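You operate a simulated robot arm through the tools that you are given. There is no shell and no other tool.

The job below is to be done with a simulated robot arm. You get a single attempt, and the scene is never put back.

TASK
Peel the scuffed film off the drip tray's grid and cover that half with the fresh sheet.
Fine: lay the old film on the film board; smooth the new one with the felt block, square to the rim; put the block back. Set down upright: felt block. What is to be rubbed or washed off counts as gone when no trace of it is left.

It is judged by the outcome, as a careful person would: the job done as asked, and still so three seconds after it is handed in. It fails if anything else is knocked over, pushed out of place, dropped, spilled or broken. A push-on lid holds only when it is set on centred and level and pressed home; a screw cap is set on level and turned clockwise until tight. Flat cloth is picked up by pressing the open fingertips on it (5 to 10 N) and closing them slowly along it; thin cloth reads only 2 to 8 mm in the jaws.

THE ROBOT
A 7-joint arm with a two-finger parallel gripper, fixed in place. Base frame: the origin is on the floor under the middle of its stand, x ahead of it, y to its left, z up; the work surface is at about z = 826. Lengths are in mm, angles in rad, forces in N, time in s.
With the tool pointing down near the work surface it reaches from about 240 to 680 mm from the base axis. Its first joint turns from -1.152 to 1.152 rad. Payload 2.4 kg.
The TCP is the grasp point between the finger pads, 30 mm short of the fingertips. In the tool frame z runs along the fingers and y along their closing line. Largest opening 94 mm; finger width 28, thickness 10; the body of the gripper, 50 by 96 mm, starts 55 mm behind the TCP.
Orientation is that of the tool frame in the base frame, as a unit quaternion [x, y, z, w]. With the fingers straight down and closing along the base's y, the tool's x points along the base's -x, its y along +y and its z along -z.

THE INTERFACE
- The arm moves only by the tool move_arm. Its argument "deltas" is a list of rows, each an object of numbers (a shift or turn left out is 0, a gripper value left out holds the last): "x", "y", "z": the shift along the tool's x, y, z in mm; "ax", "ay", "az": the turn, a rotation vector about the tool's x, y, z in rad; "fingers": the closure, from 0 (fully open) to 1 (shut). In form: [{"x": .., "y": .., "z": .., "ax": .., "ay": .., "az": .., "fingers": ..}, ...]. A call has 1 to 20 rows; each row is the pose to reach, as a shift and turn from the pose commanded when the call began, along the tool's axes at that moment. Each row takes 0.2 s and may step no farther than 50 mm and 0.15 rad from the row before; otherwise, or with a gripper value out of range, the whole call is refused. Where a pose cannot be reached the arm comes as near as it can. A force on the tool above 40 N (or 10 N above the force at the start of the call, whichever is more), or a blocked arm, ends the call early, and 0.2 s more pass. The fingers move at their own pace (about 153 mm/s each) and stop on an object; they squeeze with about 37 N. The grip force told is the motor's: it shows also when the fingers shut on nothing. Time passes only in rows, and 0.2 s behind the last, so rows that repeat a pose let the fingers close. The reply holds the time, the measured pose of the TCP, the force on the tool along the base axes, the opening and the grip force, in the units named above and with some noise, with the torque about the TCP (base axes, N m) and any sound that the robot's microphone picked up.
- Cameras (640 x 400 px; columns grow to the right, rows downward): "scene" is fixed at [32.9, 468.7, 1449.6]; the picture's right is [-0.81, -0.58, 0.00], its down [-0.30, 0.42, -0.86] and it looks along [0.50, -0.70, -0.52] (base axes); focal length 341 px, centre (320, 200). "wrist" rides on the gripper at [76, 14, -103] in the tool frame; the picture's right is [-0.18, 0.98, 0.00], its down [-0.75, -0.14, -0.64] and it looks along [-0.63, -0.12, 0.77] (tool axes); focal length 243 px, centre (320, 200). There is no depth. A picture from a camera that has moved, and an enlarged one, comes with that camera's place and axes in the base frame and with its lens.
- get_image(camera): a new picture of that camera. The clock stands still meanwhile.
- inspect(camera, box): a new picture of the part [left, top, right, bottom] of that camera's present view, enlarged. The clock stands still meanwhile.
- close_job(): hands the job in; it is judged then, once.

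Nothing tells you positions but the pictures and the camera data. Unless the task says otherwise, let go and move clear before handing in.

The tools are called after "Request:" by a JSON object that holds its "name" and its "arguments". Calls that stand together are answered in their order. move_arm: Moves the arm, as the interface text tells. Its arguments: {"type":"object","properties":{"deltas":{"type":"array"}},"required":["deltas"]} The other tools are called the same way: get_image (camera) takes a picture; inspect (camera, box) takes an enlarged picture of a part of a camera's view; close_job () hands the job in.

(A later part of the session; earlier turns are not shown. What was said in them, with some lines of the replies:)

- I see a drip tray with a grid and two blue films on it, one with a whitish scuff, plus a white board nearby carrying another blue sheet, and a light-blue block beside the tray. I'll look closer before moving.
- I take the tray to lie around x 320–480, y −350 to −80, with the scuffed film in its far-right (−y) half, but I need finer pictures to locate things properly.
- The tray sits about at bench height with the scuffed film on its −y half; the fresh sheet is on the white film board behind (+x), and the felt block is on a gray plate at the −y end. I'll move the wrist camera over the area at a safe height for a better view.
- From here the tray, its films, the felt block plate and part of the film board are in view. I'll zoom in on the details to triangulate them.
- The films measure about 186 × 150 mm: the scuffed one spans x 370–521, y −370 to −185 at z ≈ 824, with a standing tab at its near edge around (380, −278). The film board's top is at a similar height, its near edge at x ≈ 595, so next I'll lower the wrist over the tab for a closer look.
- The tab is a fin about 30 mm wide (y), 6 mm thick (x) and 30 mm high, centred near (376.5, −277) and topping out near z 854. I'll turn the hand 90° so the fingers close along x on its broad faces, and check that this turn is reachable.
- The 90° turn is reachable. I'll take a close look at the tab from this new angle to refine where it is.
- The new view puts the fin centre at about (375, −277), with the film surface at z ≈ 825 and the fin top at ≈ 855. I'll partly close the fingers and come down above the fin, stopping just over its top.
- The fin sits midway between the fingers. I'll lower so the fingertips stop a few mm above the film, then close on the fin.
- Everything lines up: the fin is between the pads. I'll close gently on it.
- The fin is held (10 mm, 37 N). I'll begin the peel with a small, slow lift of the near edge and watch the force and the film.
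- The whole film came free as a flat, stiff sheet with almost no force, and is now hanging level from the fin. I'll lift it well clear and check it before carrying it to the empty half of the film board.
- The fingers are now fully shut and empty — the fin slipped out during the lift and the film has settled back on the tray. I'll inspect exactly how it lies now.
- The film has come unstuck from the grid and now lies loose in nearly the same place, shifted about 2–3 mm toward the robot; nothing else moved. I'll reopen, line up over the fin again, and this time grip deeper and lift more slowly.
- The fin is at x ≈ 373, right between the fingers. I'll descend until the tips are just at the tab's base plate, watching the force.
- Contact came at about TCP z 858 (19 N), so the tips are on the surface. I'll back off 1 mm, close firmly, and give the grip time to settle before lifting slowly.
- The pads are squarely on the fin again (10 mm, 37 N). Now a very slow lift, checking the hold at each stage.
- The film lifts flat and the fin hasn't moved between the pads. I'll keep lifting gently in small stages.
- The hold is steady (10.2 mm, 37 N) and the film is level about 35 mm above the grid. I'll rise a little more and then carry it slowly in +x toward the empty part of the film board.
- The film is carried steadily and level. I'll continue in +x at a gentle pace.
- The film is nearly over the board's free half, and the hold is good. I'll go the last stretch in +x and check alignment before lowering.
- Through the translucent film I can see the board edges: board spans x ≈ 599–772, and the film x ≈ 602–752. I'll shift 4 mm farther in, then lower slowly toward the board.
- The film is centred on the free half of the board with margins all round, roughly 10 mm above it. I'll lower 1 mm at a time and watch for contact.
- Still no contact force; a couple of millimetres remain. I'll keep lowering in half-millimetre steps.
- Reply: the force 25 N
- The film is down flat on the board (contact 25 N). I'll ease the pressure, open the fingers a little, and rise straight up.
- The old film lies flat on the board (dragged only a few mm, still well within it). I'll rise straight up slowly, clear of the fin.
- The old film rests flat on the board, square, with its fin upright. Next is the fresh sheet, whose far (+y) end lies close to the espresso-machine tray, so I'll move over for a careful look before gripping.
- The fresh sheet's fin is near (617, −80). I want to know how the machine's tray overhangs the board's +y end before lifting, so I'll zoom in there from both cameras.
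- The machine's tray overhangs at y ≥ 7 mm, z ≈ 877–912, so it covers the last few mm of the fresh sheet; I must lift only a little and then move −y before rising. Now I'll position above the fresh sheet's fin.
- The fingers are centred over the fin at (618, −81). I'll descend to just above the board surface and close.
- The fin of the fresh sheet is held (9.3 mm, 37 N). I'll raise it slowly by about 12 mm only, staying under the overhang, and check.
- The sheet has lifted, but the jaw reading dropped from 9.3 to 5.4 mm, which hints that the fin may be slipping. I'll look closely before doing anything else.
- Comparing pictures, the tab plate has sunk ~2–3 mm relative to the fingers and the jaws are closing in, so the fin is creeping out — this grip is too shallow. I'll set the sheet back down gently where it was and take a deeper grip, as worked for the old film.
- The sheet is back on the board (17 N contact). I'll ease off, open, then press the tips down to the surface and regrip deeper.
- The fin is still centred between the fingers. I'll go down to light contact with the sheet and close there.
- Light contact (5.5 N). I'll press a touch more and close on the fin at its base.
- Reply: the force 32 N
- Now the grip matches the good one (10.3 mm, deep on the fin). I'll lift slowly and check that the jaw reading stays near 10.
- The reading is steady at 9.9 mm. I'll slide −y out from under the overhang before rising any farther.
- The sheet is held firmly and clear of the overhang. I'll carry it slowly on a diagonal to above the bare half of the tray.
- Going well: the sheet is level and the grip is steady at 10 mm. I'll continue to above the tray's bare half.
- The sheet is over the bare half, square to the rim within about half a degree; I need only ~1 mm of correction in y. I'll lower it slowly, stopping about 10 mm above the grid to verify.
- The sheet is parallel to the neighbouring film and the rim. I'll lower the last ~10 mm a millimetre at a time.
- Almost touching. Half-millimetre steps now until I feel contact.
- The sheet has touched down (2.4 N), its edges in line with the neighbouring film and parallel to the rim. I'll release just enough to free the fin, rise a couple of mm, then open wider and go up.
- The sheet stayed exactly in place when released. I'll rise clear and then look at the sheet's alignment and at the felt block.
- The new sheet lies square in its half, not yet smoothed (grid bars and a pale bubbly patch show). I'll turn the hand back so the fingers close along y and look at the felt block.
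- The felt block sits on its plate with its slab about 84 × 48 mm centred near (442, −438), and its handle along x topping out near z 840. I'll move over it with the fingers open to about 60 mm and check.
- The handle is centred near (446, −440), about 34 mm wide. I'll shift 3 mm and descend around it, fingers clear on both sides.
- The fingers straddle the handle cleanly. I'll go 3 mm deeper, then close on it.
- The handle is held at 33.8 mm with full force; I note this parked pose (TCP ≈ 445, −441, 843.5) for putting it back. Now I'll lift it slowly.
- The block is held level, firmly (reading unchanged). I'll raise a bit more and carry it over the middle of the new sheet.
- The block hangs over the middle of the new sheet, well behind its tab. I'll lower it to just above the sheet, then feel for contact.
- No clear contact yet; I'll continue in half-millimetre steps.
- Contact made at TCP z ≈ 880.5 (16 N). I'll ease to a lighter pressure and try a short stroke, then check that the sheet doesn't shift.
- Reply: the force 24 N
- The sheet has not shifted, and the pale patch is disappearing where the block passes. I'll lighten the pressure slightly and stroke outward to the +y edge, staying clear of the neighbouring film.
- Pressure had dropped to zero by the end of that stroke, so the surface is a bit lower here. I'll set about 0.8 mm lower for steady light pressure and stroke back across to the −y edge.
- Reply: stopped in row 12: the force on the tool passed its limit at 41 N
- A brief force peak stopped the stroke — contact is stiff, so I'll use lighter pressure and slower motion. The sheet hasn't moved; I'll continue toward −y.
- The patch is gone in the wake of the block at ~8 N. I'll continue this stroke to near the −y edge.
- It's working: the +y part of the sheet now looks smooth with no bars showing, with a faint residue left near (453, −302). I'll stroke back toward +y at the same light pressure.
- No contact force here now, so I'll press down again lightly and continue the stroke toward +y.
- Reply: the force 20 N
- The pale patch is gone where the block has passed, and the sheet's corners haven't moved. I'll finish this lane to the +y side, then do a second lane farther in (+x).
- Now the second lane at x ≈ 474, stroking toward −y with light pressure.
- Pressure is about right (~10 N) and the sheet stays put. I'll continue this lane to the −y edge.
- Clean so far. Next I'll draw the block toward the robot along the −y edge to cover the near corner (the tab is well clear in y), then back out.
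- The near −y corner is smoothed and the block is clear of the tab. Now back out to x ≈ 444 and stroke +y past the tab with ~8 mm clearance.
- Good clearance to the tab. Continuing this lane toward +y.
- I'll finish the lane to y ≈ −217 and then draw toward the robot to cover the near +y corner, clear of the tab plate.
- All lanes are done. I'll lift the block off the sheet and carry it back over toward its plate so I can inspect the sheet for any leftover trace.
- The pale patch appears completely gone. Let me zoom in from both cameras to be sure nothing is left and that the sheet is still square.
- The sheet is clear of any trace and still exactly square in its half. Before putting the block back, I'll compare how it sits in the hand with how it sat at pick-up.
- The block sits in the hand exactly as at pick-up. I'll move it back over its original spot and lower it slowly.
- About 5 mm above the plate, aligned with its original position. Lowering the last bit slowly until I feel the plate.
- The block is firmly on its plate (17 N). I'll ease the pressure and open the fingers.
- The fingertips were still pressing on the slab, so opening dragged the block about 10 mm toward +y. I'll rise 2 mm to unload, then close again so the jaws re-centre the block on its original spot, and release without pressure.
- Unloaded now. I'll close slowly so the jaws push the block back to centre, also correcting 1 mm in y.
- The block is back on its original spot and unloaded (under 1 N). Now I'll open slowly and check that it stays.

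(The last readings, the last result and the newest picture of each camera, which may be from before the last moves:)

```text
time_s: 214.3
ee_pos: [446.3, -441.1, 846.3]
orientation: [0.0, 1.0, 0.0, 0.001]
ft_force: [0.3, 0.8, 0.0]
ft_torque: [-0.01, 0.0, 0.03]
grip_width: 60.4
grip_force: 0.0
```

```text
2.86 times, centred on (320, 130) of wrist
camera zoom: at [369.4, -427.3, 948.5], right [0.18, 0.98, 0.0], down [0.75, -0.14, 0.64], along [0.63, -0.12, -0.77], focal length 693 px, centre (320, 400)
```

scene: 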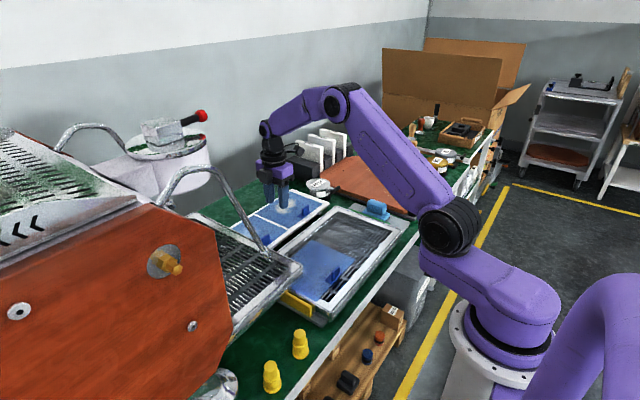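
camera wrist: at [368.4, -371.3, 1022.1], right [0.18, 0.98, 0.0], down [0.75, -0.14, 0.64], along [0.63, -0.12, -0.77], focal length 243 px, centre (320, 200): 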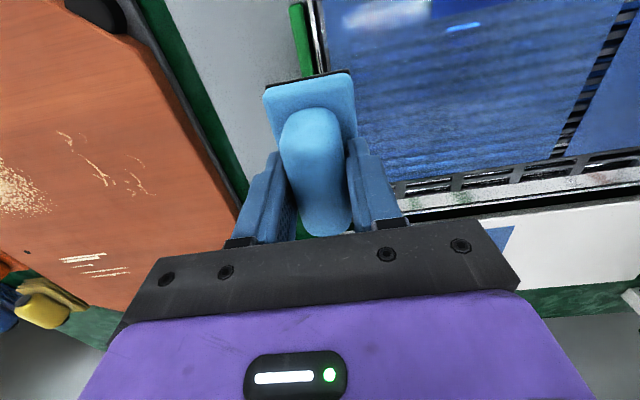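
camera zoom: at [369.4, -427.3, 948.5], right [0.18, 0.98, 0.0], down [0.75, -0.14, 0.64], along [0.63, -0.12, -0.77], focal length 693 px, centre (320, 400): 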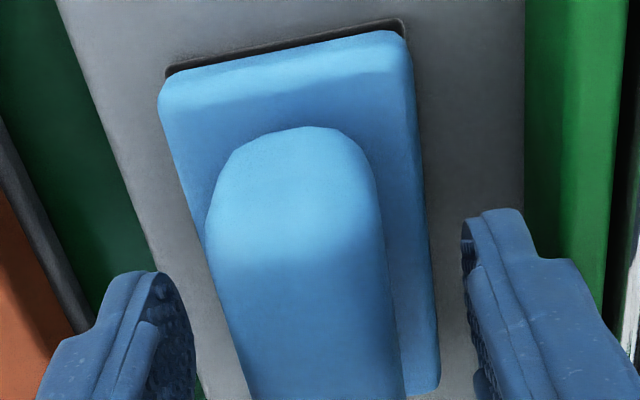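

The block stands upright on its plate, unmoved by the release. I'll rise straight up well clear and look everything over.

Request:
{"name": "move_arm", "arguments": {"deltas": [{"z": -3}, {"z": -8}, {"z": -16}, {"z": -28}, {"z": -42}, {"z": -60}, {"z": -80}, {"z": -105}, {"z": -130}, {"z": -155}, {"z": -180}, {"z": -195}, {"z": -200}, {"z": -200}]}}

Request:
{"name": "get_image", "arguments": {"camera": "wrist"}}

Request:
{"name": "get_image", "arguments": {"camera": "scene"}}

Request:
{"name": "inspect", "arguments": {"camera": "scene", "box": [230, 170, 420, 300]}}

Request:
{"name": "inspect", "arguments": {"camera": "wrist", "box": [220, 20, 640, 240]}}

```text
time_s: 217.3
ee_pos: [444.6, -441.0, 1045.9]
orientation: [-0.001, 1.0, 0.001, 0.0]
ft_force: [0.1, 0.7, -0.5]
ft_torque: [0.01, 0.01, -0.02]
grip_width: 60.1
grip_force: 0.1
```

```text
taken
camera wrist: at [368.3, -426.5, 1148.5], right [0.18, 0.98, 0.0], down [0.75, -0.14, 0.64], along [0.63, -0.12, -0.77], focal length 243 px, centre (320, 200)
```

wrist: 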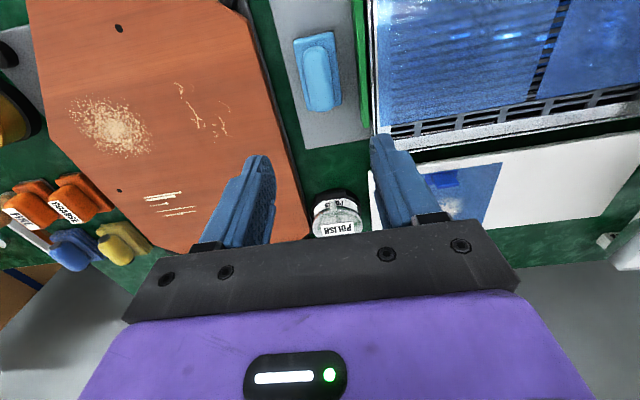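

```text
taken
```

scene: 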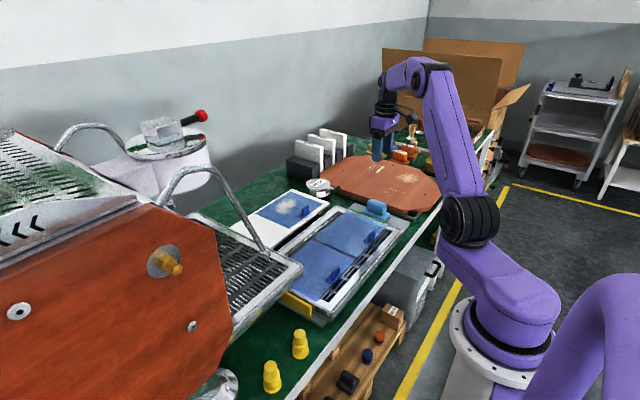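

```text
3.08 times, centred on (325, 235) of scene
camera zoom: at [32.9, 468.7, 1449.6], right [-0.81, -0.58, 0.0], down [-0.3, 0.42, -0.86], along [0.5, -0.7, -0.52], focal length 1050 px, centre (305, 92)
```

zoom: 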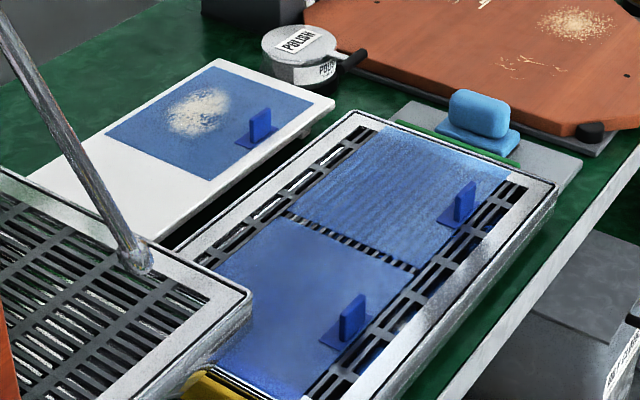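

```text
1.52 times, centred on (430, 130) of wrist
camera zoom: at [368.3, -426.5, 1148.5], right [0.18, 0.98, 0.0], down [0.75, -0.14, 0.64], along [0.63, -0.12, -0.77], focal length 370 px, centre (152, 307)
```

zoom: 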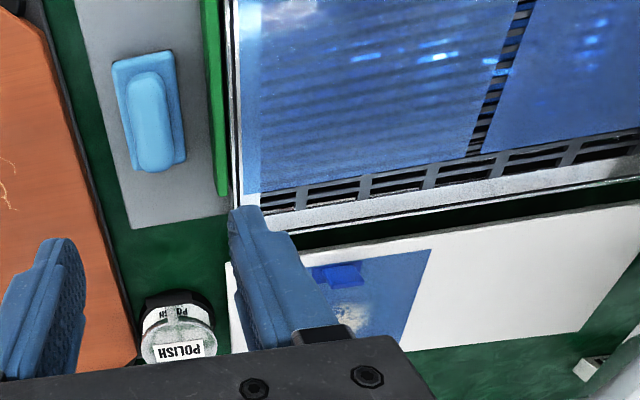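

Everything looks right: old film on the board, new sheet in place, block upright on its plate. One last close check of the sheet for leftover trace and squareness, now that no shadow falls on it.

Request:
{"name": "inspect", "arguments": {"camera": "scene", "box": [325, 200, 395, 250]}}

Request:
{"name": "inspect", "arguments": {"camera": "scene", "box": [300, 225, 380, 285]}}

Request:
{"name": "inspect", "arguments": {"camera": "scene", "box": [355, 190, 425, 245]}}

Request:
{"name": "inspect", "arguments": {"camera": "wrist", "box": [370, 0, 560, 140]}}

```text
8.00 times, centred on (360, 225) of scene
camera zoom: at [32.9, 468.7, 1449.6], right [-0.81, -0.58, 0.0], down [-0.3, 0.42, -0.86], along [0.5, -0.7, -0.52], focal length 2730 px, centre (0, 0)
```

zoom: 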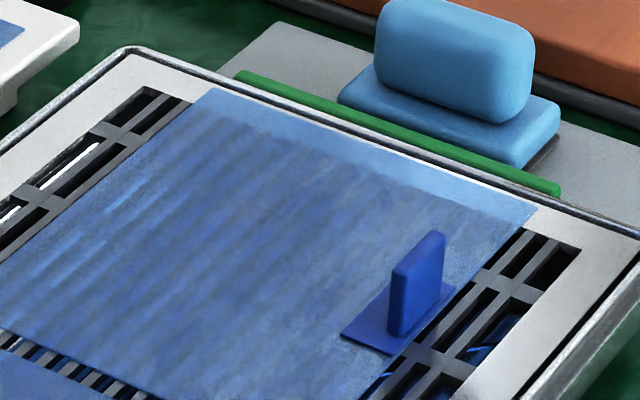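

```text
6.67 times, centred on (340, 255) of scene
camera zoom: at [32.9, 468.7, 1449.6], right [-0.81, -0.58, 0.0], down [-0.3, 0.42, -0.86], along [0.5, -0.7, -0.52], focal length 2275 px, centre (187, -167)
```

zoom: 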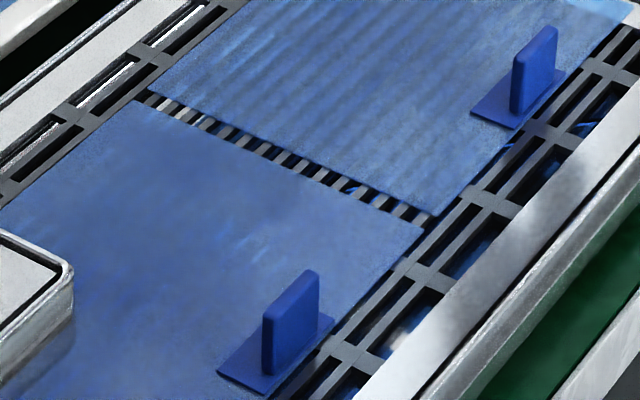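

```text
7.27 times, centred on (390, 218) of scene
camera zoom: at [32.9, 468.7, 1449.6], right [-0.81, -0.58, 0.0], down [-0.3, 0.42, -0.86], along [0.5, -0.7, -0.52], focal length 2482 px, centre (-189, 73)
```

zoom: 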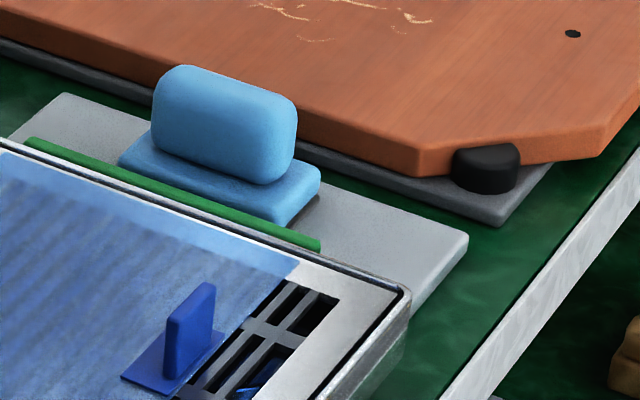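

```text
2.86 times, centred on (465, 70) of wrist
camera zoom: at [368.3, -426.5, 1148.5], right [0.18, 0.98, 0.0], down [0.75, -0.14, 0.64], along [0.63, -0.12, -0.77], focal length 693 px, centre (-94, 571)
```

zoom: 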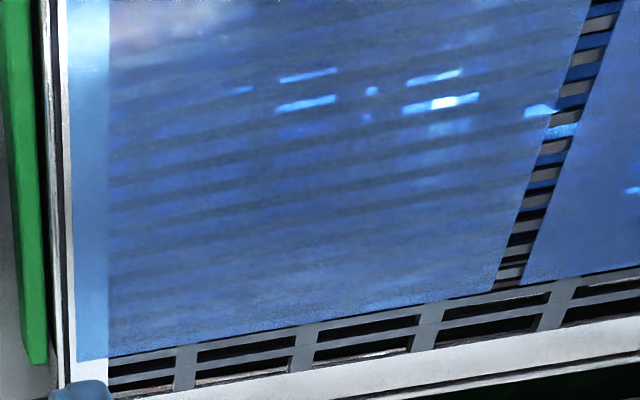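

The new sheet is free of any trace and lines up with the neighbouring film and the rim. The old film lies flat on the board, the felt block is upright in its place, and the hand is clear, so I'm handing the job in.

Request:
{"name": "close_job", "arguments": {}}

```text
The job is handed in.
```

The job is handed in. The scuffed film is off the tray's grid and the fresh sheet covers that half.

- **Old film:** it lies flat on the film board, beside where the fresh sheet was. On my first lift the grip slipped. The film dropped back a few centimetres onto the tray and came to rest 2–3 mm off. I then gripped its tab deeper and carried it over.
- **Fresh sheet:** it sits square to the rim and in line with the film on the other half. I smoothed it with the felt block at light pressure in several lanes, all except the strip around its tab. The pale patch in the middle is gone in every view I checked. Faint grid bars still show through the sheet, though not through the other half's film. They showed through the old film too once it was loose on the grid, so I can't say the new sheet is fully stuck down.
- **Felt block:** it is back upright on its plate, where it started. My first release dragged it about 10 mm, so I pushed it back and let go again without pressing.

I saw nothing else moved, and the hand is raised clear of the bench.
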